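You operate a simulated robot arm through the tools that you are given. There is no shell and no other tool.

The job below is to be done with a simulated robot arm. You get a single attempt, and the scene is never put back.

JOB
Wipe the sauce stain off the tiles with suds, then let the water out.
Fine: dip the wiping pad in the sink; pad back; plug on the mat. What is to be rubbed or washed off counts as gone when no trace of it is left.

The check looks at the end state, three seconds after you hand in, the way a careful person would. Anything else that was tipped, shoved, dropped, spilled or broken makes it a failure.

ROBOT AND FRAMES
A 6-joint arm with a three-finger gripper, fixed in place. Base frame: the origin is on the floor under the middle of its stand, x ahead of it, y to its left, z up. Lengths are in m, angles in degrees, forces in N, time in s.
It reaches about 1.213 m from its shoulder. Its first joint turns from -166.0 to 166.0 degrees. Payload 4.89 kg.
The TCP is the grasp point between the finger pads, 0.03 m short of the fingertips. In the tool frame z runs along the fingers and y along their closing line. The gripper opens to 0.164 m; its body begins 0.125 m behind the TCP.
Orientation is that of the tool frame in the base frame, as a unit quaternion [x, y, z, w]. With the fingers straight down and closing along the base's y, the tool's x points along the base's -x, its y along +y and its z along -z.

CONTROLS
- The arm moves only by the tool play_rows. Its argument "commands" is a list of rows, each a list of 3 entries, a list of its own where there are three numbers: the shift along the tool's x, y, z in units of 250 mm (1.0 is 250 mm), then the turn, a rotation vector about the tool's x, y, z in units of 180 degrees (1.0 is 180 degrees), then the closure, from 0 (fully open) to 1 (shut). In form: [[[x, y, z], [ax, ay, az], claw], ...]. A call has 1 to 20 rows; each row is the pose to reach, as a shift and turn from the pose commanded when the call began, along the tool's axes at that moment. A call with a number of a shift or a turn outside -1 to 1 is refused whole. A row lasts 0.2 s, in which the tool goes at most 0.05 m and 8.6 degrees; a call with a longer step from one row to the next is refused whole, and so is a gripper value outside its range. Where a pose cannot be reached the arm comes as near as it can. A force on the tool above 50 N (or 10 N above the force at the start of the call, whichever is more), or a blocked arm, ends the call early, and 0.2 s more pass. The fingers move at their own pace (about 0.108 m/s each) and stop on an object; they squeeze with about 34 N. The grip force told is the motor's: it shows also when the fingers shut on nothing. Time passes only in rows, and 0.2 s behind the last, so rows that repeat a pose let the fingers close. The reply holds the time, the measured pose of the TCP, the force on the tool along the base axes, the opening and the grip force, in the units named above and with some noise, with the torque about the TCP (base axes, N m) and any sound that the robot's microphone picked up.
- Cameras (640 x 400 px; columns grow to the right, rows downward): "scene" is fixed at [0.4018, -0.5013, 1.6821]; the picture's right is [0.42, -0.91, 0.00], its down [-0.77, -0.36, -0.53] and it looks along [0.48, 0.22, -0.85] (base axes); focal length 285 px, centre (320, 200). "wrist" rides on the gripper at [0.076, -0.002, -0.152] in the tool frame; the picture's right is [0.02, 1.00, 0.00], its down [-0.88, 0.02, -0.47] and it looks along [-0.47, 0.01, 0.88] (tool axes); focal length 247 px, centre (320, 200). There is no depth. A picture from a camera that has moved, and an enlarged one, comes with that camera's place and axes in the base frame and with its lens. The place of the scene camera against the robot may be out by one fixed shift of up to 0.012 m in any direction.
- snapshot(camera): a new picture of that camera. No time passes.
- lift_body(by): moves the trunk up (or, below 0, down) by that many m; the arm rides with it, the base frame stays. It gives what a move gives, with no picture.
- close_up(camera, box): a new picture of the part [left, top, right, bottom] of that camera's present view, enlarged. No time passes.
- hand_in(): hands the job in; it is judged then, once.

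Places have to be worked out from the pictures, the camera data and where the tool is seen. Open the gripper and draw the arm clear of the work before you hand the job in, unless the task says otherwise.

The tools are called after "Emit:" as name(argument=value, ...) on one line, values as JSON. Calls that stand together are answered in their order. play_rows: Moves the arm, as the interface text tells. Its arguments: {"type":"object","properties":{"commands":{"type":"array"}},"required":["commands"]} The other tools are called the same way: lift_body (by) moves the trunk up or down; snapshot (camera) takes a picture; close_up (camera, box) takes an enlarged picture of a part of a camera's view; hand_in () hands the job in.

At the start:

```text
time: 0.0
tool_pos: [0.6161, -0.1193, 1.3211]
tool_rot: [0.0, 1.0, 0.001, 0.0]
contact_force: [0.7, -0.1, -0.1]
wrist_torque: [0.0, 0.0, -0.03]
grip_width: 0.1637
grip_force: 0.0
trunk travel left (down, up): [-0.175, 0.215]
```

scene: 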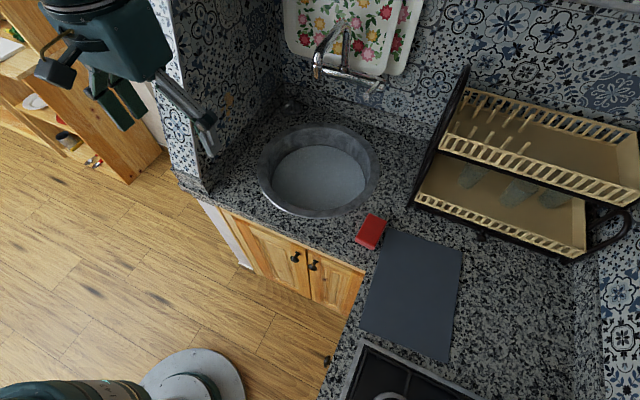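
wrist: 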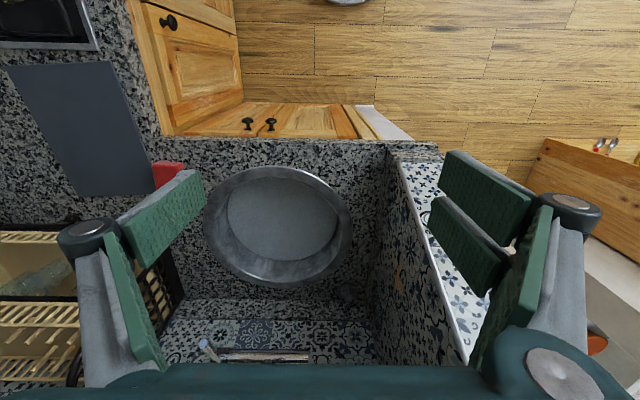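

I start by looking more closely at the sink, the red pad, the tiles and the mat in both cameras.

Emit:
close_up(camera="scene", box=[160, 60, 320, 160])

Emit:
close_up(camera="scene", box=[230, 80, 470, 250])

Emit:
close_up(camera="wrist", box=[340, 150, 500, 350])

Emit:
close_up(camera="wrist", box=[120, 140, 400, 315])

```text
4.00 times, centred on (240, 110) of scene
camera zoom: at [0.4018, -0.5013, 1.6821], right [0.42, -0.91, 0.0], down [-0.77, -0.36, -0.53], along [0.48, 0.22, -0.85], focal length 1140 px, centre (640, 560)
```

zoom: 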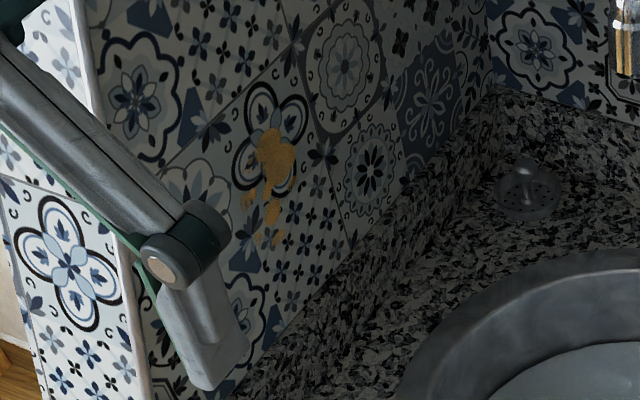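

```text
2.35 times, centred on (350, 165) of scene
camera zoom: at [0.4018, -0.5013, 1.6821], right [0.42, -0.91, 0.0], down [-0.77, -0.36, -0.53], along [0.48, 0.22, -0.85], focal length 670 px, centre (249, 282)
```

zoom: 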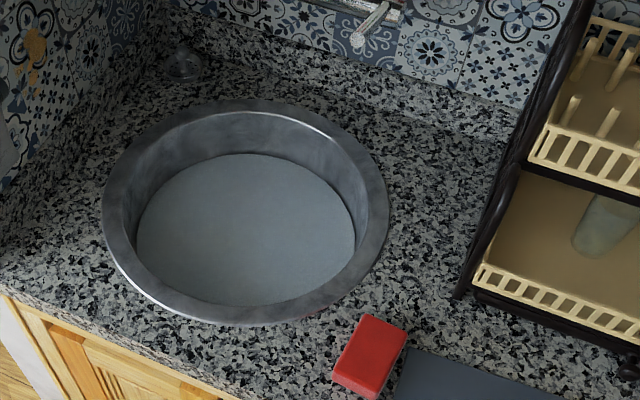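

```text
2.00 times, centred on (420, 250) of wrist
camera zoom: at [0.5393, -0.1222, 1.4728], right [-0.02, 1.0, 0.0], down [0.88, 0.02, 0.47], along [0.47, 0.01, -0.88], focal length 494 px, centre (120, 100)
```

zoom: 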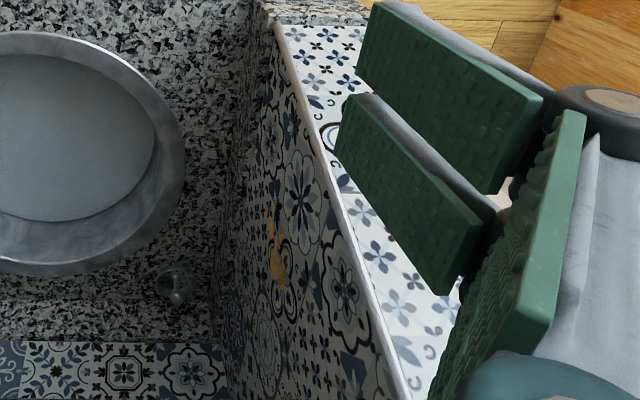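

```text
2.29 times, centred on (260, 228) of wrist
camera zoom: at [0.5393, -0.1222, 1.4728], right [-0.02, 1.0, 0.0], down [0.88, 0.02, 0.47], along [0.47, 0.01, -0.88], focal length 564 px, centre (457, 137)
```

zoom: 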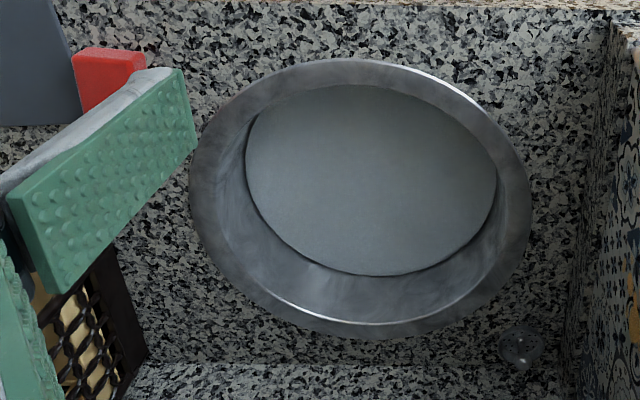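

The stain seems to be on the left side wall (about x 0.92, y 0.05, z 1.05–1.13), and the sink centre is near (0.96, -0.24) with the counter around z 0.87. I move the hand over toward the sink for a clearer look from the wrist camera.

Emit:
play_rows(commands=[[[-0.045, -0.12, 0.07], [0, 0, 0], 0], [[-0.09, -0.24, 0.14], [0, 0, 0], 0], [[-0.135, -0.36, 0.21], [0, 0, 0], 0], [[-0.18, -0.48, 0.28], [0, 0, 0], 0]])

Emit:
snapshot(camera="wrist")

Emit:
snapshot(camera="scene")

```text
time: 1.0
tool_pos: [0.6607, -0.2387, 1.2506]
tool_rot: [0.0, 1.0, 0.0, 0.0]
contact_force: [-0.8, 0.5, -0.4]
wrist_torque: [-0.12, -0.12, -0.03]
grip_width: 0.1637
grip_force: 0.0
trunk travel left (down, up): [-0.175, 0.215]
```

```text
taken
camera wrist: at [0.5846, -0.2414, 1.4034], right [-0.02, 1.0, 0.0], down [0.88, 0.02, 0.47], along [0.47, 0.01, -0.88], focal length 247 px, centre (320, 200)
```

wrist: 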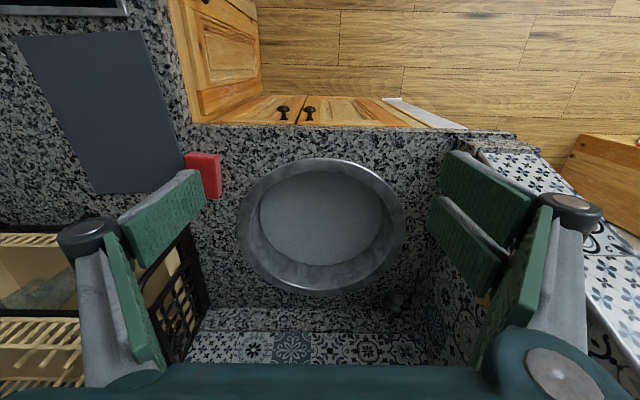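

```text
taken
```

scene: 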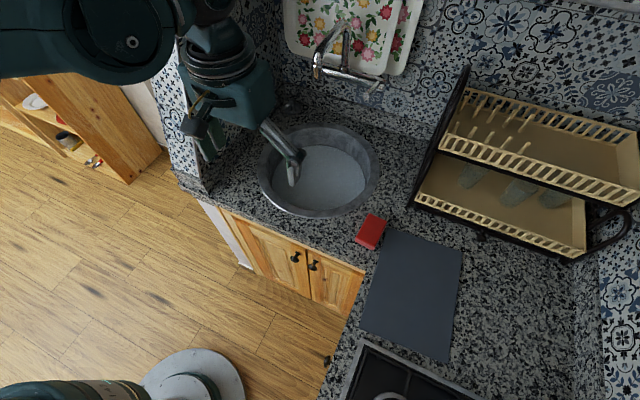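

The sink is filled with a greyish liquid; I zoom on the sink, the corner object, and the red pad to understand them.

Emit:
close_up(camera="wrist", box=[230, 150, 420, 320])

Emit:
close_up(camera="wrist", box=[340, 260, 440, 330])

Emit:
close_up(camera="wrist", box=[150, 130, 250, 210])

Emit:
close_up(camera="scene", box=[340, 190, 420, 260])

Emit:
close_up(camera="scene", box=[260, 20, 400, 130])

```text
2.35 times, centred on (325, 235) of wrist
camera zoom: at [0.5846, -0.2414, 1.4034], right [-0.02, 1.0, 0.0], down [0.88, 0.02, 0.47], along [0.47, 0.01, -0.88], focal length 581 px, centre (308, 118)
```

zoom: 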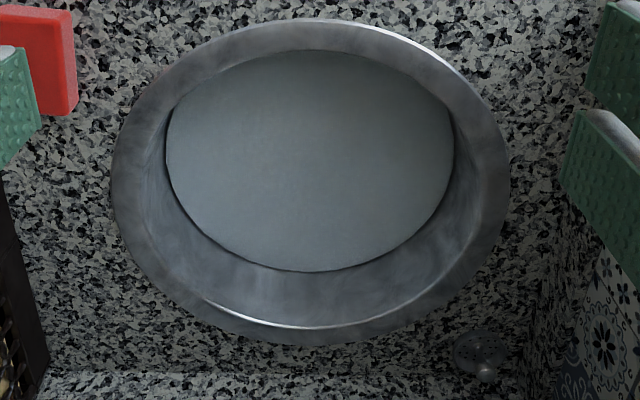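

```text
5.71 times, centred on (390, 295) of wrist
camera zoom: at [0.5846, -0.2414, 1.4034], right [-0.02, 1.0, 0.0], down [0.88, 0.02, 0.47], along [0.47, 0.01, -0.88], focal length 1411 px, centre (-80, -343)
```

zoom: 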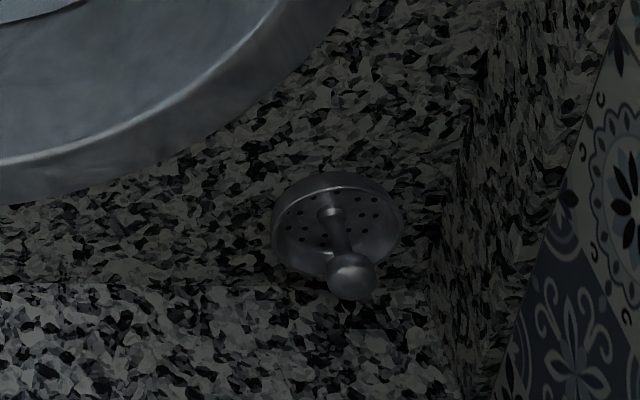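

```text
5.00 times, centred on (200, 170) of wrist
camera zoom: at [0.5846, -0.2414, 1.4034], right [-0.02, 1.0, 0.0], down [0.88, 0.02, 0.47], along [0.47, 0.01, -0.88], focal length 1235 px, centre (920, 350)
```

zoom: 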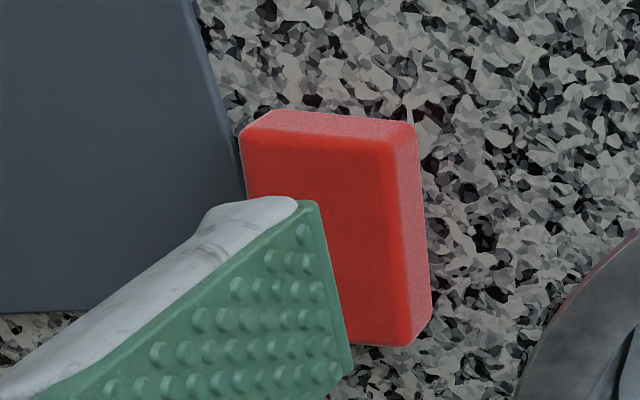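

```text
5.71 times, centred on (380, 225) of scene
camera zoom: at [0.4018, -0.5013, 1.6821], right [0.42, -0.91, 0.0], down [-0.77, -0.36, -0.53], along [0.48, 0.22, -0.85], focal length 1628 px, centre (-23, 57)
```

zoom: 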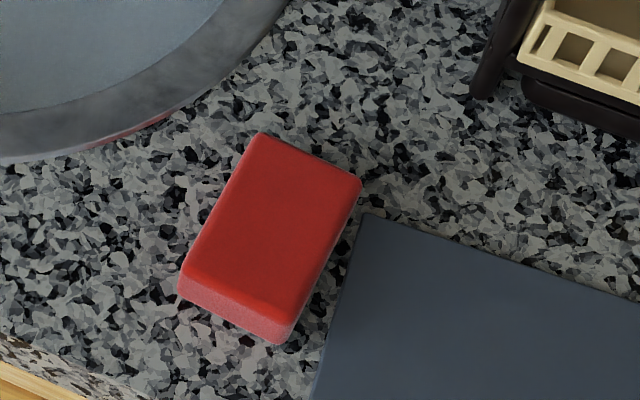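

```text
3.64 times, centred on (330, 75) of scene
camera zoom: at [0.4018, -0.5013, 1.6821], right [0.42, -0.91, 0.0], down [-0.77, -0.36, -0.53], along [0.48, 0.22, -0.85], focal length 1036 px, centre (284, 654)
```

zoom: 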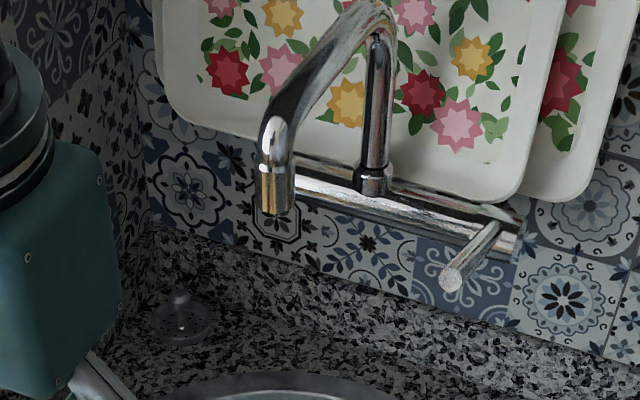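

The corner object is a perforated strainer, so I take it as something not to disturb; the real plug must be under the opaque water. I move closer over the sink to see whether anything shows through the water.

Emit:
play_rows(commands=[[[-0.072, 0, 0.136], [0, 0, 0], 0], [[-0.144, 0, 0.272], [0, 0, 0], 0], [[-0.216, 0, 0.408], [0, 0, 0], 0], [[-0.288, 0, 0.544], [0, 0, 0], 0], [[-0.36, 0, 0.68], [0, 0, 0], 0]])

Emit:
snapshot(camera="wrist")

Emit:
snapshot(camera="scene")

```text
time: 2.2
tool_pos: [0.7485, -0.2416, 1.0805]
tool_rot: [0.0, 1.0, 0.0, 0.0]
contact_force: [-1.7, 0.1, 0.2]
wrist_torque: [-0.05, -0.24, 0.01]
grip_width: 0.1644
grip_force: 0.0
trunk travel left (down, up): [-0.175, 0.215]
```

```text
taken
camera wrist: at [0.6725, -0.2442, 1.232], right [-0.02, 1.0, 0.0], down [0.88, 0.02, 0.47], along [0.47, 0.01, -0.88], focal length 247 px, centre (320, 200)
```

wrist: 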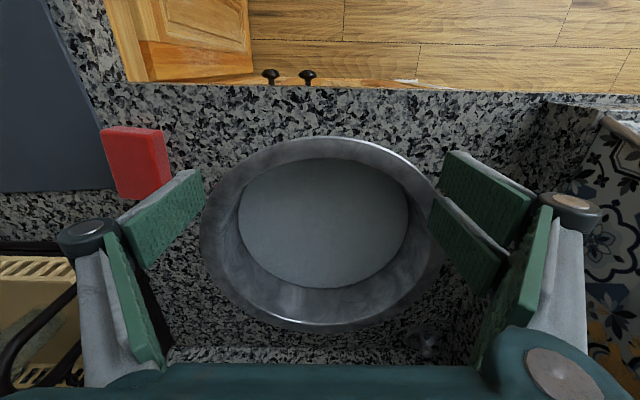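

```text
taken
```

scene: 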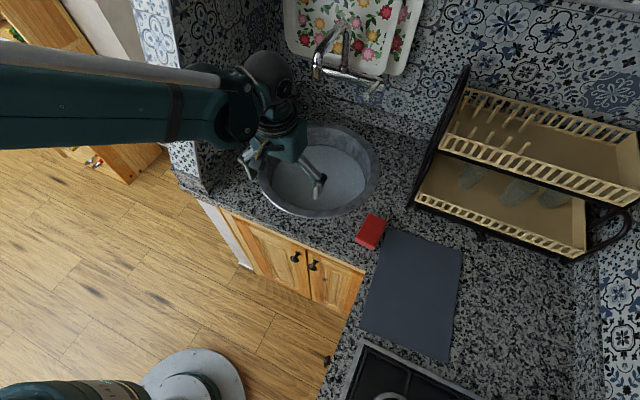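

Emit:
close_up(camera="wrist", box=[200, 130, 440, 330])

Emit:
close_up(camera="wrist", box=[60, 90, 220, 220])

Emit:
close_up(camera="scene", box=[250, 110, 390, 230])

```text
2.00 times, centred on (320, 230) of wrist
camera zoom: at [0.6725, -0.2442, 1.232], right [-0.02, 1.0, 0.0], down [0.88, 0.02, 0.47], along [0.47, 0.01, -0.88], focal length 494 px, centre (320, 140)
```

zoom: 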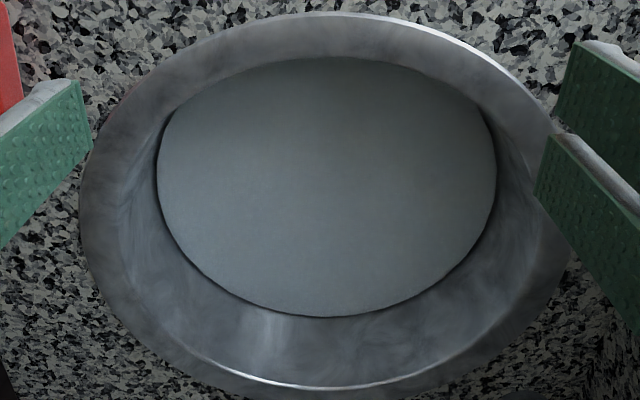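

```text
3.08 times, centred on (140, 155) of wrist
camera zoom: at [0.6725, -0.2442, 1.232], right [-0.02, 1.0, 0.0], down [0.88, 0.02, 0.47], along [0.47, 0.01, -0.88], focal length 760 px, centre (874, 338)
```

zoom: 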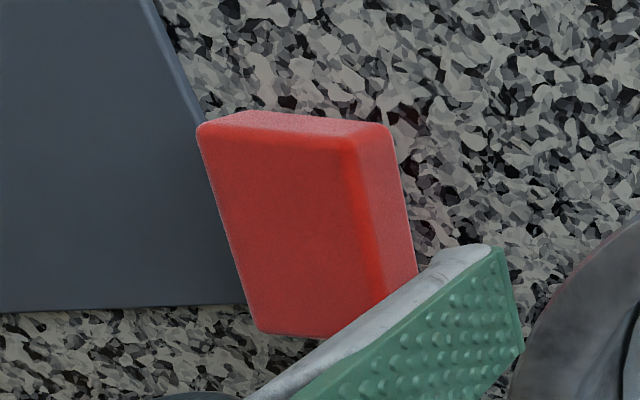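

```text
3.33 times, centred on (320, 170) of scene
camera zoom: at [0.4018, -0.5013, 1.6821], right [0.42, -0.91, 0.0], down [-0.77, -0.36, -0.53], along [0.48, 0.22, -0.85], focal length 950 px, centre (320, 300)
```

zoom: 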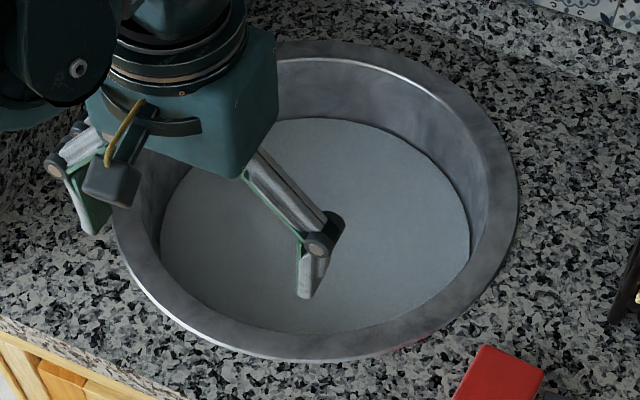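

The water is opaque, so the plug will have to be felt for later. The red pad's centre works out near (0.803, -0.490), about 0.06 x 0.095 m with its long side along x (yaw about -5.5°); I move above it first.

Emit:
play_rows(commands=[[[-0.036, -0.165, 0.04], [0, 0, 0.005], 0], [[-0.073, -0.33, 0.08], [0, 0, 0.01], 0], [[-0.109, -0.495, 0.12], [0, 0, 0.015], 0], [[-0.145, -0.66, 0.16], [0, 0, 0.02], 0], [[-0.182, -0.825, 0.2], [0, 0, 0.025], 0], [[-0.218, -0.99, 0.24], [0, 0, 0.0306], 0]])

Emit:
snapshot(camera="wrist")

Emit:
snapshot(camera="scene")

```text
time: 3.6
tool_pos: [0.8037, -0.4881, 1.02]
tool_rot: [0.048, 0.999, 0.0, 0.0]
contact_force: [0.1, 1.8, 1.2]
wrist_torque: [-0.24, -0.05, 0.02]
grip_width: 0.1638
grip_force: 0.0
trunk travel left (down, up): [-0.175, 0.215]
```

```text
taken
camera wrist: at [0.7278, -0.4828, 1.1727], right [0.08, 1.0, 0.0], down [0.88, -0.07, 0.47], along [0.47, -0.04, -0.88], focal length 247 px, centre (320, 200)
```

wrist: 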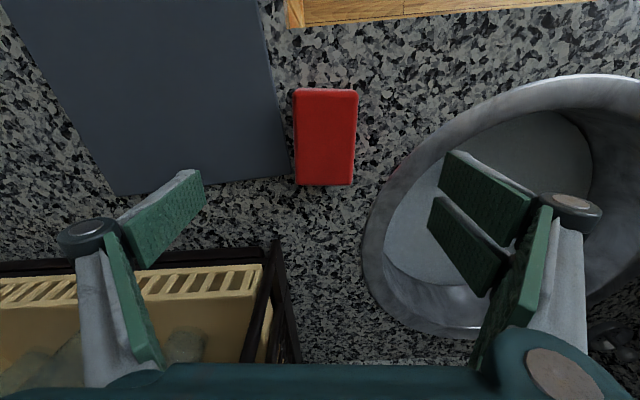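

```text
taken
```

scene: 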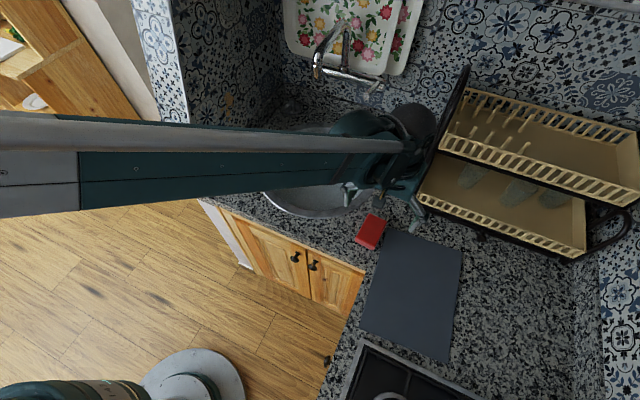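

The hand is above the pad. I zoom in to check the alignment before lowering.

Emit:
close_up(camera="wrist", box=[240, 60, 400, 220])

Emit:
close_up(camera="scene", box=[330, 80, 480, 260])

```text
2.50 times, centred on (320, 140) of wrist
camera zoom: at [0.7278, -0.4828, 1.1727], right [0.08, 1.0, 0.0], down [0.88, -0.07, 0.47], along [0.47, -0.04, -0.88], focal length 617 px, centre (320, 350)
```

zoom: 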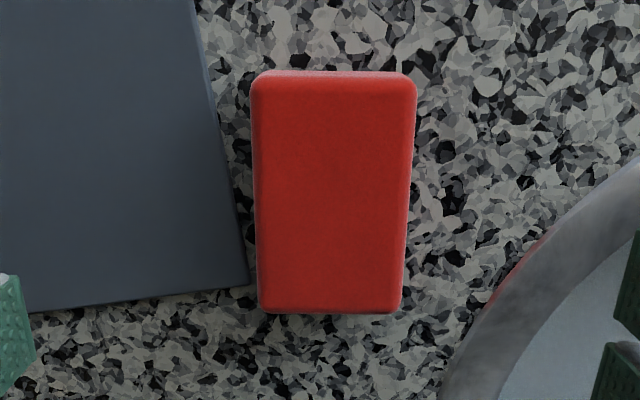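

```text
2.22 times, centred on (405, 170) of scene
camera zoom: at [0.4018, -0.5013, 1.6821], right [0.42, -0.91, 0.0], down [-0.77, -0.36, -0.53], along [0.48, 0.22, -0.85], focal length 633 px, centre (131, 267)
```

zoom: 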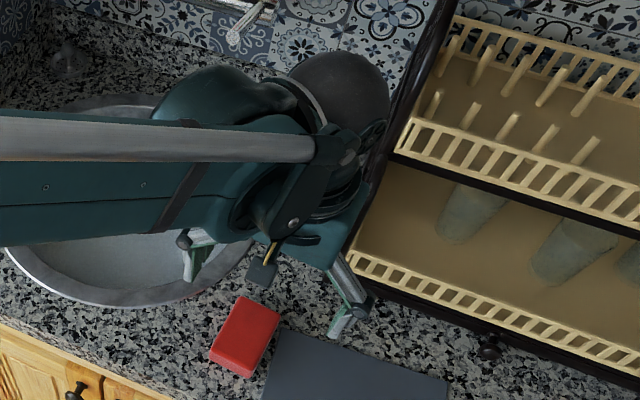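

The pad is aligned with the hand to within a few mm (shift about -7 mm in x, +3 mm in y). I lower gently to just above its top.

Emit:
play_rows(commands=[[[0.014, 0.007, 0.1], [0, 0, 0], 0], [[0.028, 0.014, 0.2], [0, 0, 0], 0], [[0.028, 0.014, 0.28], [0, 0, 0], 0], [[0.028, 0.014, 0.32], [0, 0, 0], 0]])

Emit:
snapshot(camera="wrist")

Emit:
close_up(camera="scene", box=[330, 160, 450, 260])

```text
time: 4.6
tool_pos: [0.7975, -0.4817, 0.9397]
tool_rot: [0.049, 0.999, 0.0, 0.0]
contact_force: [-0.3, 0.0, -0.2]
wrist_torque: [0.0, 0.0, -0.03]
grip_width: 0.1637
grip_force: 0.0
trunk travel left (down, up): [-0.175, 0.215]
```

```text
taken
camera wrist: at [0.7213, -0.4776, 1.0925], right [0.08, 1.0, 0.0], down [0.88, -0.07, 0.47], along [0.47, -0.04, -0.88], focal length 247 px, centre (320, 200)
```

wrist: 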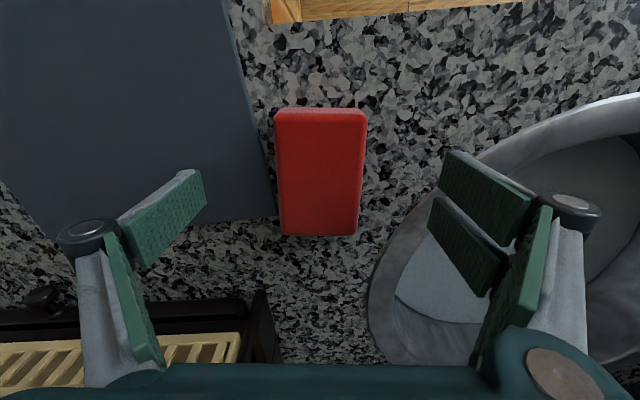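

```text
4.00 times, centred on (390, 210) of scene
camera zoom: at [0.4018, -0.5013, 1.6821], right [0.42, -0.91, 0.0], down [-0.77, -0.36, -0.53], along [0.48, 0.22, -0.85], focal length 1140 px, centre (40, 160)
```

zoom: 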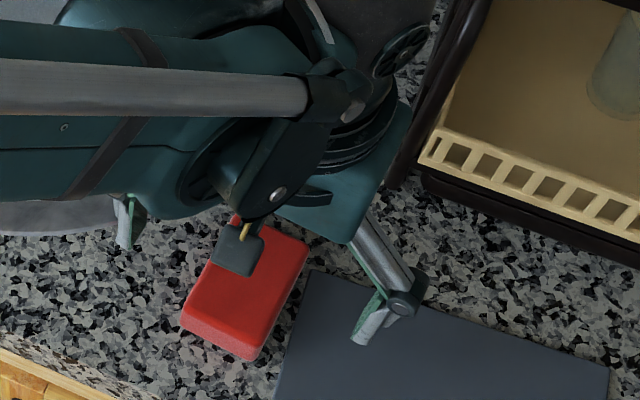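

No contact yet. I continue down in small steps, watching the force, to find the counter.

Emit:
play_rows(commands=[[[0, 0, 0.016], [0, 0, 0], 0], [[0, 0, 0.032], [0, 0, 0], 0], [[0, 0, 0.044], [0, 0, 0], 0], [[0, 0, 0.056], [0, 0, 0], 0]])

Emit:
close_up(camera="wrist", box=[80, 100, 400, 300])

Emit:
close_up(camera="scene", box=[350, 190, 450, 260])

```text
time: 5.6
tool_pos: [0.7981, -0.4831, 0.9262]
tool_rot: [0.049, 0.999, 0.0, 0.0]
contact_force: [0.7, 0.2, 0.5]
wrist_torque: [-0.02, -0.02, -0.01]
grip_width: 0.1637
grip_force: 0.2
trunk travel left (down, up): [-0.175, 0.215]
```

```text
2.00 times, centred on (240, 200) of wrist
camera zoom: at [0.7218, -0.4784, 1.0789], right [0.08, 1.0, 0.0], down [0.88, -0.07, 0.47], along [0.47, -0.04, -0.88], focal length 494 px, centre (480, 200)
```

zoom: 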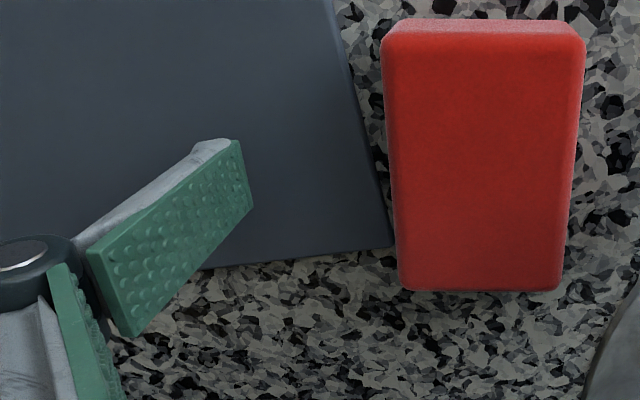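

```text
5.71 times, centred on (400, 225) of scene
camera zoom: at [0.4018, -0.5013, 1.6821], right [0.42, -0.91, 0.0], down [-0.77, -0.36, -0.53], along [0.48, 0.22, -0.85], focal length 1628 px, centre (-137, 57)
```

zoom: 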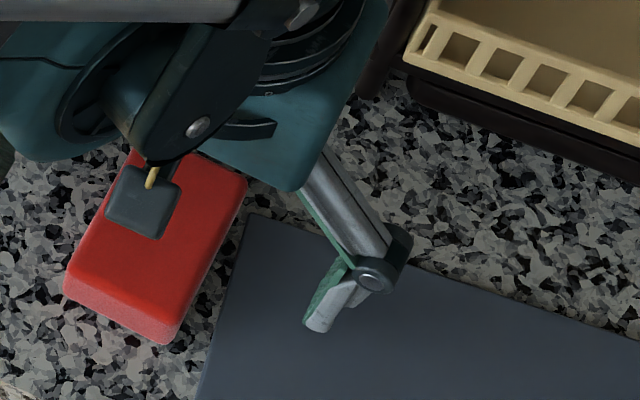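

The fingertips now straddle the pad at about z 0.897 with no contact. I keep descending in 2.5 mm steps.

Emit:
play_rows(commands=[[[0, 0, 0.01], [0, 0, 0], 0], [[0, 0, 0.02], [0, 0, 0], 0], [[0, 0, 0.03], [0, 0, 0], 0]])

```text
time: 6.4
tool_pos: [0.7978, -0.4827, 0.9198]
tool_rot: [0.049, 0.999, -0.001, 0.0]
contact_force: [0.4, -0.5, -0.7]
wrist_torque: [-0.02, 0.01, -0.04]
grip_width: 0.1638
grip_force: 0.0
trunk travel left (down, up): [-0.175, 0.215]
```

Still free. I continue with even finer steps to feel for the counter.

Emit:
play_rows(commands=[[[0, 0, 0.008], [0, 0, 0], 0], [[0, 0, 0.016], [0, 0, 0], 0], [[0, 0, 0.024], [0, 0, 0], 0]])

Emit:
close_up(camera="scene", box=[350, 190, 450, 260])

```text
time: 7.2
tool_pos: [0.7981, -0.4822, 0.9139]
tool_rot: [0.05, 0.999, 0.0, -0.001]
contact_force: [0.5, 0.1, -1.0]
wrist_torque: [-0.02, -0.01, -0.02]
grip_width: 0.1641
grip_force: 0.0
trunk travel left (down, up): [-0.175, 0.215]
```

```text
5.71 times, centred on (400, 225) of scene
camera zoom: at [0.4018, -0.5013, 1.6821], right [0.42, -0.91, 0.0], down [-0.77, -0.36, -0.53], along [0.48, 0.22, -0.85], focal length 1628 px, centre (-137, 57)
```

zoom: 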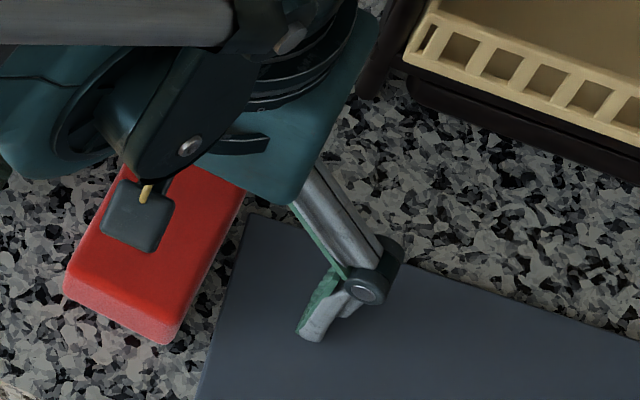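

Tips at about 0.884 and still free; continuing down slowly to feel the mat/counter.

Emit:
play_rows(commands=[[[0, 0, 0.008], [0, 0, 0], 0], [[0, 0, 0.016], [0, 0, 0], 0], [[0, 0, 0.024], [0, 0, 0], 0]])

Emit:
close_up(camera="wrist", box=[80, 100, 560, 300])

```text
time: 8.1
tool_pos: [0.7979, -0.4854, 0.9104]
tool_rot: [0.048, 0.999, -0.003, 0.0]
contact_force: [-1.8, -7.1, 18.6]
wrist_torque: [-1.66, 0.2, -0.06]
grip_width: 0.1648
grip_force: 0.4
trunk travel left (down, up): [-0.175, 0.215]
stopped in row 3: the force on the tool passed its limit at 52 N (the readings are from after the stop); the commanded pose is now the measured one
```

```text
1.33 times, centred on (320, 200) of wrist
camera zoom: at [0.7214, -0.4801, 1.062], right [0.08, 1.0, 0.0], down [0.88, -0.07, 0.47], along [0.47, -0.04, -0.88], focal length 329 px, centre (320, 200)
```

zoom: 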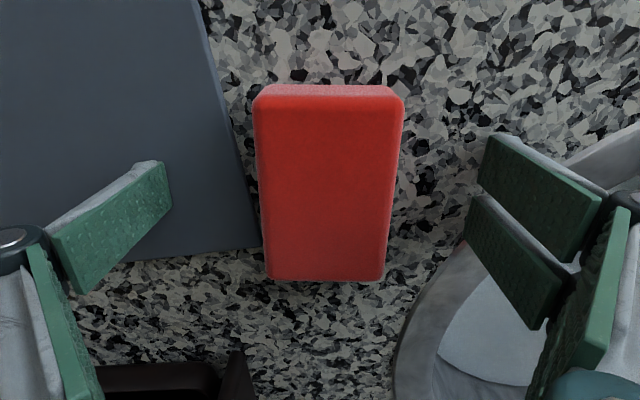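

Contact was felt on the left (mat side) at TCP z 0.910, so the counter is at about 0.876 and the mat a few mm higher. I raise 8 mm and close on the pad.

Emit:
play_rows(commands=[[[0, 0, -0.016], [0, 0, 0], 0], [[0, 0, -0.032], [0, 0, 0], 0], [[0, 0, -0.032], [0, 0, 0], 0.3], [[0, 0, -0.032], [0, 0, 0], 0.6], [[0, 0, -0.032], [0, 0, 0], 1], [[0, 0, -0.032], [0, 0, 0], 1], [[0, 0, -0.032], [0, 0, 0], 1], [[0, 0, -0.032], [0, 0, 0], 1]])

Emit:
close_up(camera="wrist", box=[80, 100, 560, 300])

Emit:
close_up(camera="scene", box=[350, 190, 450, 260])

```text
time: 9.0
tool_pos: [0.7974, -0.4911, 0.9225]
tool_rot: [0.051, 0.999, -0.006, 0.002]
contact_force: [8.5, -38.5, 53.3]
wrist_torque: [-4.51, 0.41, 0.94]
grip_width: 0.1345
grip_force: 35.5
trunk travel left (down, up): [-0.175, 0.215]
stopped in row 4: the force on the tool passed its limit at 58 N (the readings are from after the stop); the commanded pose is now the measured one
```

```text
1.33 times, centred on (320, 200) of wrist
camera zoom: at [0.7205, -0.4843, 1.0737], right [0.08, 1.0, -0.01], down [0.88, -0.06, 0.48], along [0.47, -0.05, -0.88], focal length 329 px, centre (320, 200)
```

zoom: 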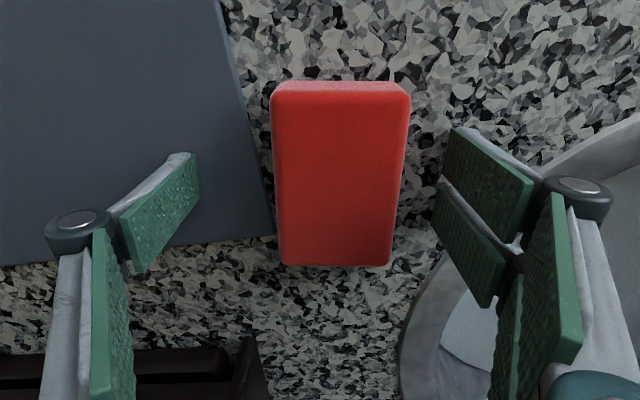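

```text
5.71 times, centred on (400, 225) of scene
camera zoom: at [0.4018, -0.5013, 1.6821], right [0.42, -0.91, 0.0], down [-0.77, -0.36, -0.53], along [0.48, 0.22, -0.85], focal length 1628 px, centre (-137, 57)
```

zoom: 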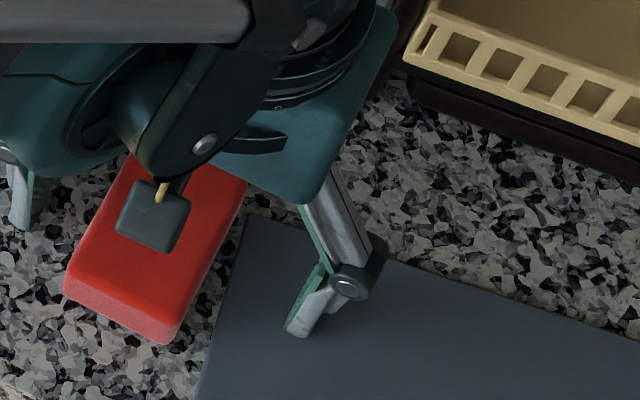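

Closing swings the fingertips lower, so they pressed into the mat. I straighten, lift clear and reopen, then check how far the tips drop when closed, in the air.

Emit:
play_rows(commands=[[[0, 0, -0.04], [0, 0, 0], 0.15], [[0, 0.012, -0.12], [-0.002, 0.0006, 0], 0], [[0, 0.024, -0.24], [-0.0038, 0.0013, 0], 0], [[0, 0.026, -0.36], [-0.0038, 0.0013, 0], 0]])

Emit:
close_up(camera="wrist", box=[80, 60, 560, 300])

Emit:
close_up(camera="scene", box=[350, 190, 450, 260])

```text
time: 10.0
tool_pos: [0.7998, -0.48, 1.0094]
tool_rot: [0.049, 0.999, 0.003, -0.001]
contact_force: [1.3, -0.9, -0.2]
wrist_torque: [0.09, 0.14, 0.01]
grip_width: 0.1638
grip_force: 0.0
trunk travel left (down, up): [-0.175, 0.215]
```

```text
1.33 times, centred on (320, 180) of wrist
camera zoom: at [0.7236, -0.4765, 1.1607], right [0.08, 1.0, 0.01], down [0.88, -0.07, 0.47], along [0.47, -0.03, -0.88], focal length 329 px, centre (320, 227)
```

zoom: 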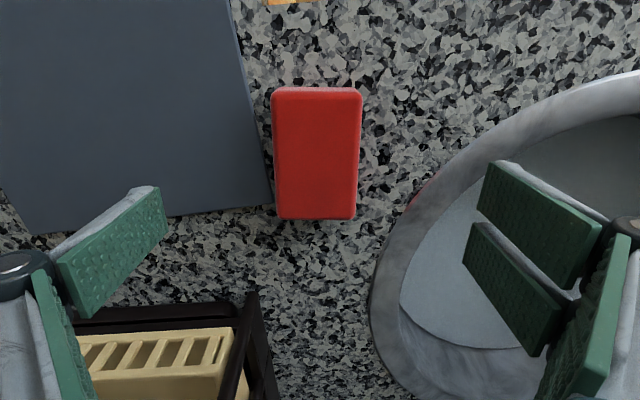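

```text
5.71 times, centred on (400, 225) of scene
camera zoom: at [0.4018, -0.5013, 1.6821], right [0.42, -0.91, 0.0], down [-0.77, -0.36, -0.53], along [0.48, 0.22, -0.85], focal length 1628 px, centre (-137, 57)
```

zoom: 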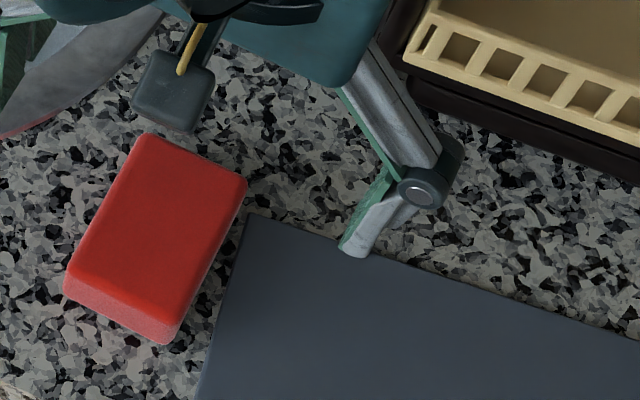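

The pad and mat are unmoved. Now I test closing in the air to see the fingertip drop.

Emit:
play_rows(commands=[[[0, 0, 0], [0, 0, 0], 0.3], [[0, 0, 0], [0, 0, 0], 0.6], [[0, 0, 0], [0, 0, 0], 0.6], [[0, 0, 0], [0, 0, 0], 0.6]])

Emit:
close_up(camera="wrist", box=[80, 60, 560, 300])

Emit:
close_up(camera="scene", box=[340, 180, 450, 260])

```text
time: 11.0
tool_pos: [0.7988, -0.4803, 1.009]
tool_rot: [0.049, 0.999, 0.003, 0.001]
contact_force: [0.1, 0.3, 0.0]
wrist_torque: [-0.03, 0.01, 0.0]
grip_width: 0.0658
grip_force: 0.0
trunk travel left (down, up): [-0.175, 0.215]
```

```text
1.33 times, centred on (320, 180) of wrist
camera zoom: at [0.7231, -0.4764, 1.161], right [0.08, 1.0, 0.0], down [0.88, -0.07, 0.47], along [0.47, -0.03, -0.88], focal length 329 px, centre (320, 227)
```

zoom: 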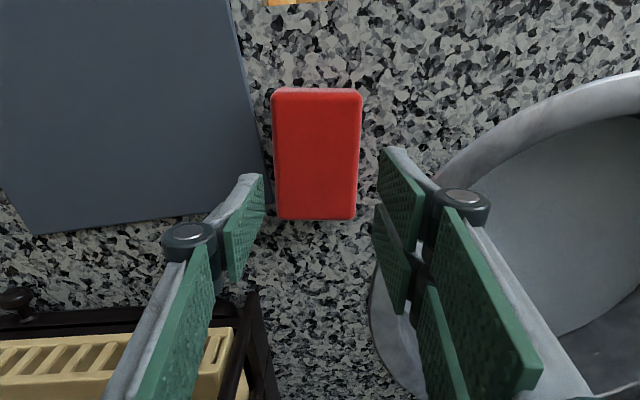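

```text
5.00 times, centred on (395, 220) of scene
camera zoom: at [0.4018, -0.5013, 1.6821], right [0.42, -0.91, 0.0], down [-0.77, -0.36, -0.53], along [0.48, 0.22, -0.85], focal length 1424 px, centre (-55, 100)
```

zoom: 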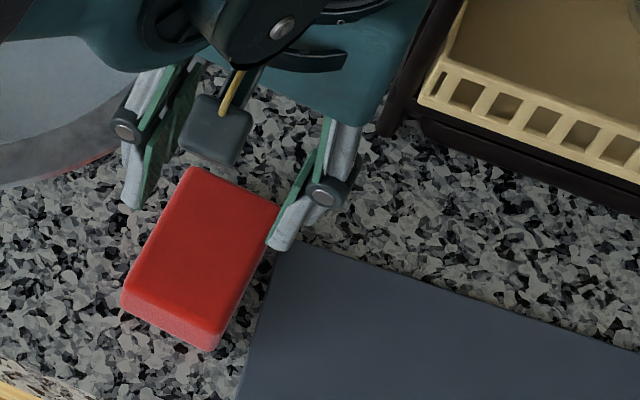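

The fingertips drop to about 0.055 m below the TCP when closed to the pad's width. So I reopen, centre on the pad, lower to TCP z about 0.944 and close there.

Emit:
play_rows(commands=[[[0, -0.016, 0], [0.0019, 0.0006, 0], 0.3], [[0, -0.016, 0], [0.0019, 0.0006, 0], 0], [[0, -0.016, 0], [0.0019, 0.0006, 0], 0], [[0, -0.016, 0], [0.0019, 0.0006, 0], 0], [[0, -0.016, 0.1], [0.0019, 0.0006, 0], 0], [[0, -0.016, 0.2], [0.0019, 0.0006, 0], 0], [[0, -0.016, 0.26], [0.0019, 0.0006, 0], 0], [[0, -0.016, 0.26], [0.0019, 0.0006, 0], 0]])

Emit:
close_up(camera="wrist", box=[80, 60, 560, 300])

```text
time: 12.8
tool_pos: [0.7983, -0.4834, 0.9426]
tool_rot: [0.049, 0.999, -0.001, -0.001]
contact_force: [-0.1, -0.2, -1.7]
wrist_torque: [0.0, 0.03, -0.01]
grip_width: 0.1641
grip_force: 0.1
trunk travel left (down, up): [-0.175, 0.215]
```

```text
1.33 times, centred on (320, 180) of wrist
camera zoom: at [0.7225, -0.4796, 1.0957], right [0.08, 1.0, 0.0], down [0.88, -0.07, 0.47], along [0.47, -0.04, -0.88], focal length 329 px, centre (320, 227)
```

zoom: 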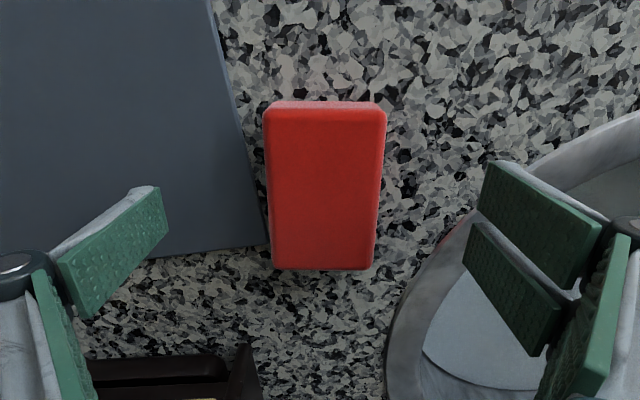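

Centred well. Now I close gradually on the pad.

Emit:
play_rows(commands=[[[0, 0, 0], [0, 0, 0], 0.25], [[0, 0, 0], [0, 0, 0], 0.45], [[0, 0, 0], [0, 0, 0], 0.55], [[0, 0, 0], [0, 0, 0], 0.6], [[0, 0, 0], [0, 0, 0], 0.6]])

Emit:
close_up(camera="wrist", box=[80, 60, 560, 300])

Emit:
close_up(camera="scene", box=[340, 180, 450, 260])

```text
time: 14.0
tool_pos: [0.7979, -0.4854, 0.9437]
tool_rot: [0.049, 0.999, 0.0, -0.002]
contact_force: [-0.1, 0.1, -0.2]
wrist_torque: [-0.01, -0.04, -0.03]
grip_width: 0.0657
grip_force: 0.1
trunk travel left (down, up): [-0.175, 0.215]
```

```text
1.33 times, centred on (320, 180) of wrist
camera zoom: at [0.7225, -0.4795, 1.096], right [0.08, 1.0, 0.0], down [0.88, -0.07, 0.47], along [0.47, -0.04, -0.88], focal length 329 px, centre (320, 227)
```

zoom: 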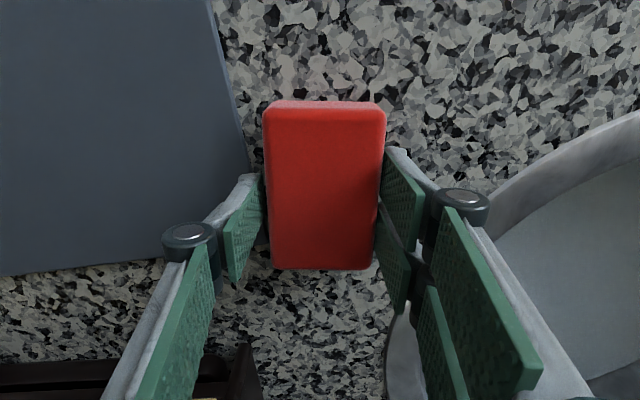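

```text
5.00 times, centred on (395, 220) of scene
camera zoom: at [0.4018, -0.5013, 1.6821], right [0.42, -0.91, 0.0], down [-0.77, -0.36, -0.53], along [0.48, 0.22, -0.85], focal length 1424 px, centre (-55, 100)
```

zoom: 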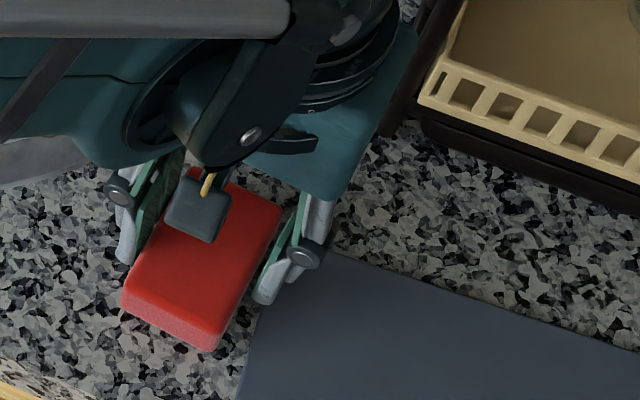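

The pad is lightly bracketed (0.066 m) with no load, but the mat's outline looks a bit different in the wrist view, so I check whether the mat shifted.

Emit:
snapshot(camera="scene")

Emit:
snapshot(camera="wrist")

Emit:
close_up(camera="scene", box=[340, 200, 480, 380])

```text
taken
```

scene: 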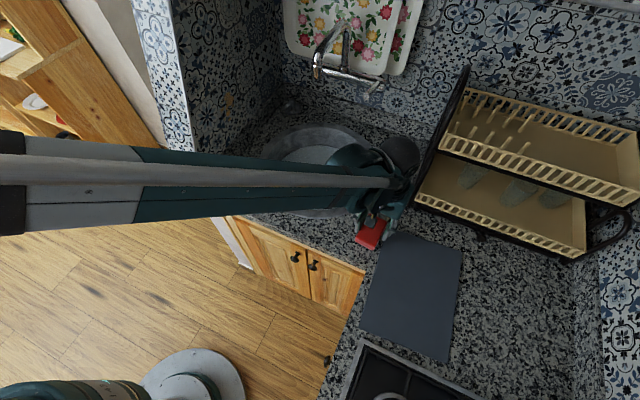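

```text
taken
camera wrist: at [0.7225, -0.4795, 1.096], right [0.08, 1.0, 0.0], down [0.88, -0.07, 0.47], along [0.47, -0.04, -0.88], focal length 247 px, centre (320, 200)
```

wrist: 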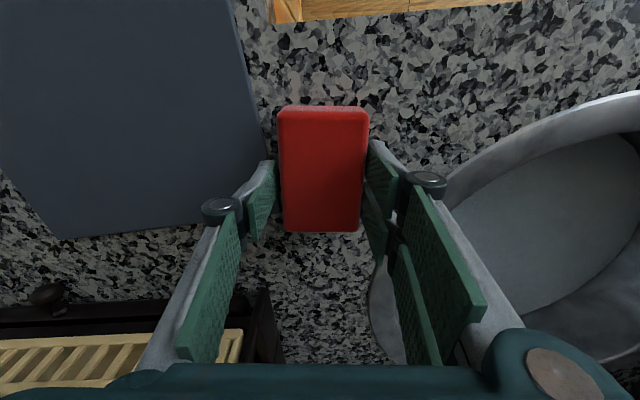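

```text
2.22 times, centred on (410, 290) of scene
camera zoom: at [0.4018, -0.5013, 1.6821], right [0.42, -0.91, 0.0], down [-0.77, -0.36, -0.53], along [0.48, 0.22, -0.85], focal length 633 px, centre (120, 0)
```

zoom: 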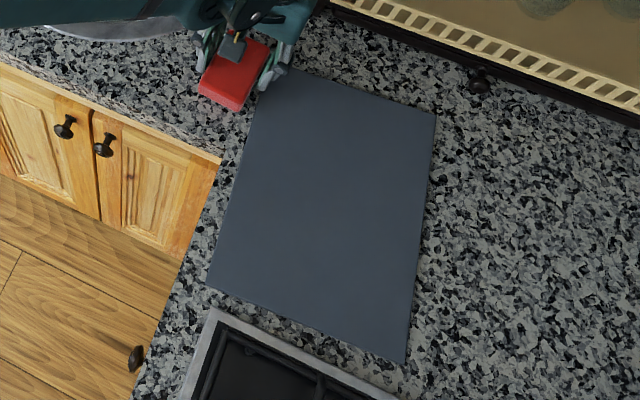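

The mat's corners match the start picture, so it hasn't moved. I close fully to grip the pad.

Emit:
play_rows(commands=[[[0, 0, 0], [0, 0, 0], 0.65], [[0, 0, 0], [0, 0, 0], 0.75], [[0, 0, 0], [0, 0, 0], 0.9], [[0, 0, 0], [0, 0, 0], 1], [[0, 0, 0], [0, 0, 0], 1]])

Emit:
snapshot(camera="wrist")

Emit:
close_up(camera="scene", box=[340, 180, 450, 260])

```text
time: 15.2
tool_pos: [0.7981, -0.4838, 0.9428]
tool_rot: [0.049, 0.999, -0.001, -0.003]
contact_force: [-0.3, 0.4, 1.7]
wrist_torque: [0.05, -0.01, -0.07]
grip_width: 0.0609
grip_force: 34.2
trunk travel left (down, up): [-0.175, 0.215]
```

```text
taken
camera wrist: at [0.7224, -0.4795, 1.096], right [0.08, 1.0, 0.0], down [0.88, -0.07, 0.47], along [0.47, -0.04, -0.88], focal length 247 px, centre (320, 200)
```

wrist: 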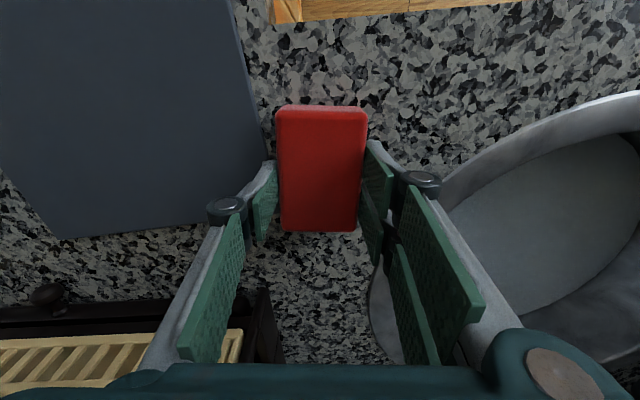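

```text
5.00 times, centred on (395, 220) of scene
camera zoom: at [0.4018, -0.5013, 1.6821], right [0.42, -0.91, 0.0], down [-0.77, -0.36, -0.53], along [0.48, 0.22, -0.85], focal length 1424 px, centre (-55, 100)
```

zoom: 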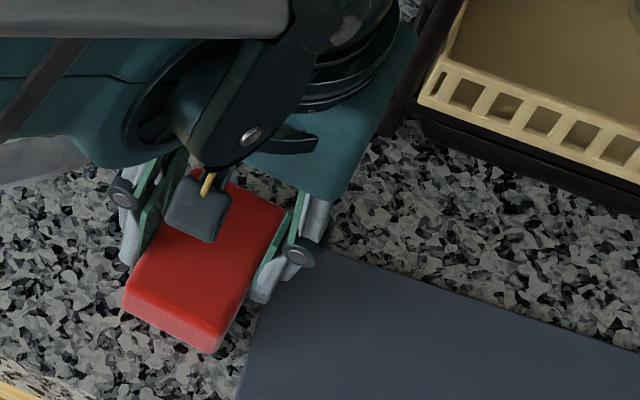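

The pad is gripped (0.061 m, 34 N). I lift it straight up 0.1 m.

Emit:
play_rows(commands=[[[0, 0, -0.06], [0, 0, 0], 1], [[0, 0, -0.16], [0, 0, 0], 1], [[0, 0, -0.28], [0, 0, 0], 1], [[0, 0, -0.4], [0, 0, 0], 1]])

Emit:
snapshot(camera="wrist")

Emit:
snapshot(camera="scene")

```text
time: 16.2
tool_pos: [0.8014, -0.485, 1.0435]
tool_rot: [0.049, 0.999, 0.0, -0.002]
contact_force: [1.0, -0.6, -1.2]
wrist_torque: [0.07, 0.11, -0.01]
grip_width: 0.0608
grip_force: 33.8
trunk travel left (down, up): [-0.175, 0.215]
```

```text
taken
camera wrist: at [0.7244, -0.4796, 1.1959], right [0.08, 1.0, 0.0], down [0.88, -0.07, 0.47], along [0.47, -0.04, -0.88], focal length 247 px, centre (320, 200)
```

wrist: 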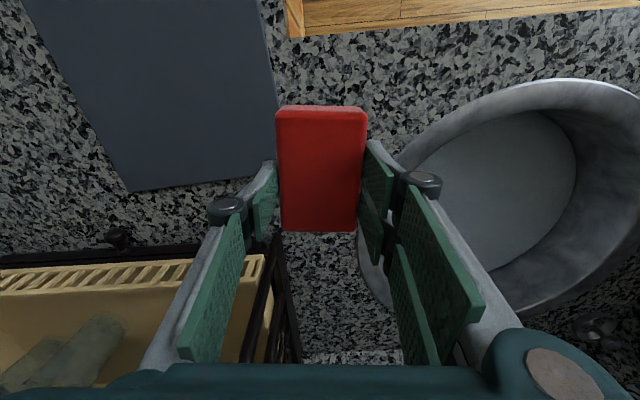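

```text
taken
```

scene: 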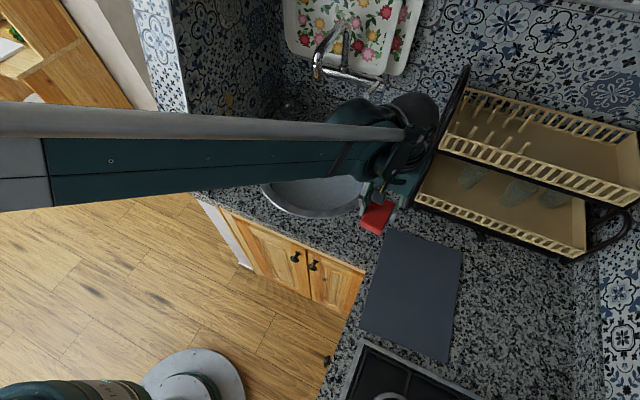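

The pad came up cleanly. I carry it over the front-middle of the sink at about (0.90, -0.245).

Emit:
play_rows(commands=[[[-0.05, 0.16, 0], [0, 0, 0], 1], [[-0.1, 0.33, 0], [0, 0, 0], 1], [[-0.15, 0.5, 0], [0, 0, 0], 1], [[-0.2, 0.67, 0], [0, 0, 0], 1], [[-0.25, 0.84, 0], [0, 0, 0], 1], [[-0.3, 0.99, 0], [0, 0, 0], 1]])

Emit:
snapshot(camera="wrist")

Emit:
snapshot(camera="scene")

```text
time: 17.6
tool_pos: [0.8968, -0.2454, 1.042]
tool_rot: [0.048, 0.999, -0.001, -0.001]
contact_force: [-1.2, -2.5, -0.2]
wrist_torque: [0.22, -0.08, 0.01]
grip_width: 0.0608
grip_force: 33.9
trunk travel left (down, up): [-0.175, 0.215]
```

```text
taken
camera wrist: at [0.8212, -0.2403, 1.1947], right [0.08, 1.0, 0.0], down [0.88, -0.07, 0.47], along [0.47, -0.04, -0.88], focal length 247 px, centre (320, 200)
```

wrist: 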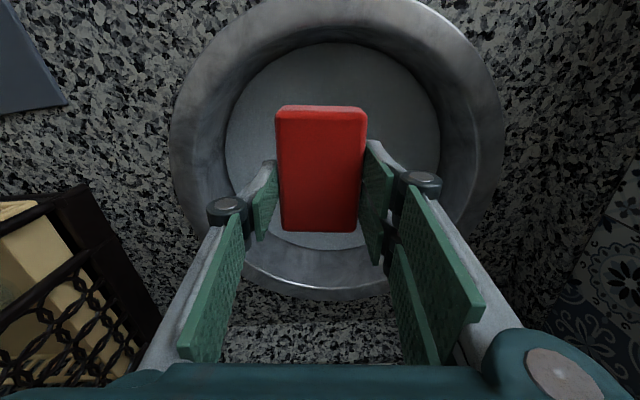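

```text
taken
```

scene: 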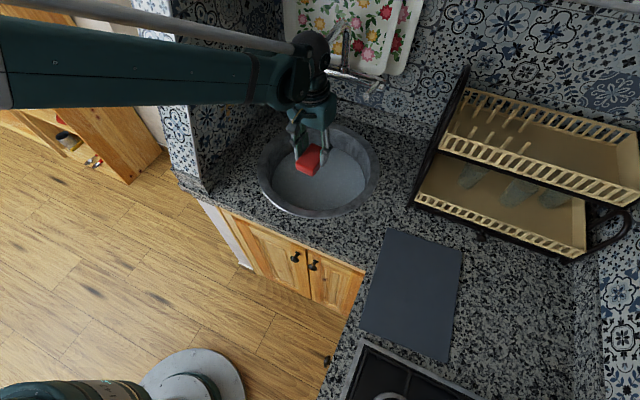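

Clear of the faucet as far as I can see. I lower the pad toward the water surface (estimated z about 0.81) in stages.

Emit:
play_rows(commands=[[[0, 0, 0.12], [0, 0, 0], 1], [[0, 0, 0.26], [0, 0, 0], 1], [[0, 0, 0.4], [0, 0, 0], 1], [[0, 0, 0.54], [0, 0, 0], 1], [[0, 0, 0.64], [0, 0, 0], 1]])

Emit:
snapshot(camera="wrist")

Emit:
close_up(camera="scene", box=[220, 20, 420, 230])

```text
time: 18.8
tool_pos: [0.8972, -0.2458, 0.8822]
tool_rot: [0.049, 0.999, 0.0, -0.001]
contact_force: [-1.3, 1.1, -0.5]
wrist_torque: [-0.04, -0.11, -0.02]
grip_width: 0.0609
grip_force: 34.7
trunk travel left (down, up): [-0.175, 0.215]
```

```text
taken
camera wrist: at [0.8212, -0.241, 1.0348], right [0.08, 1.0, 0.0], down [0.88, -0.07, 0.47], along [0.47, -0.04, -0.88], focal length 247 px, centre (320, 200)
```

wrist: 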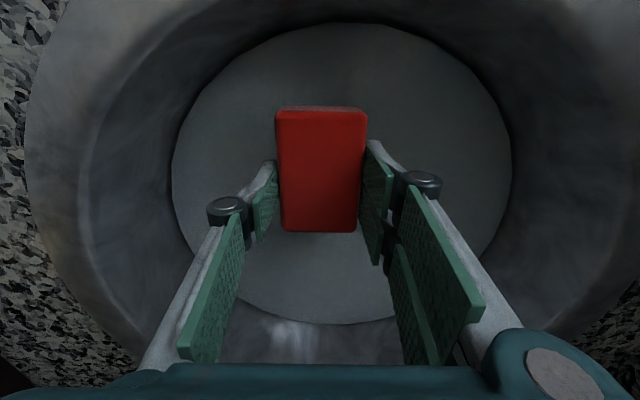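

```text
1.90 times, centred on (320, 125) of scene
camera zoom: at [0.4018, -0.5013, 1.6821], right [0.42, -0.91, 0.0], down [-0.77, -0.36, -0.53], along [0.48, 0.22, -0.85], focal length 543 px, centre (320, 343)
```

zoom: 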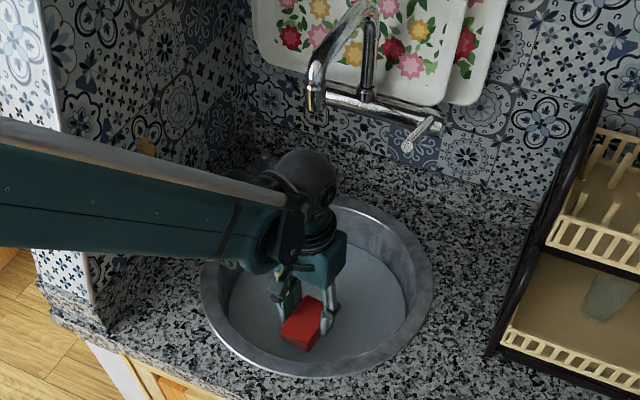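

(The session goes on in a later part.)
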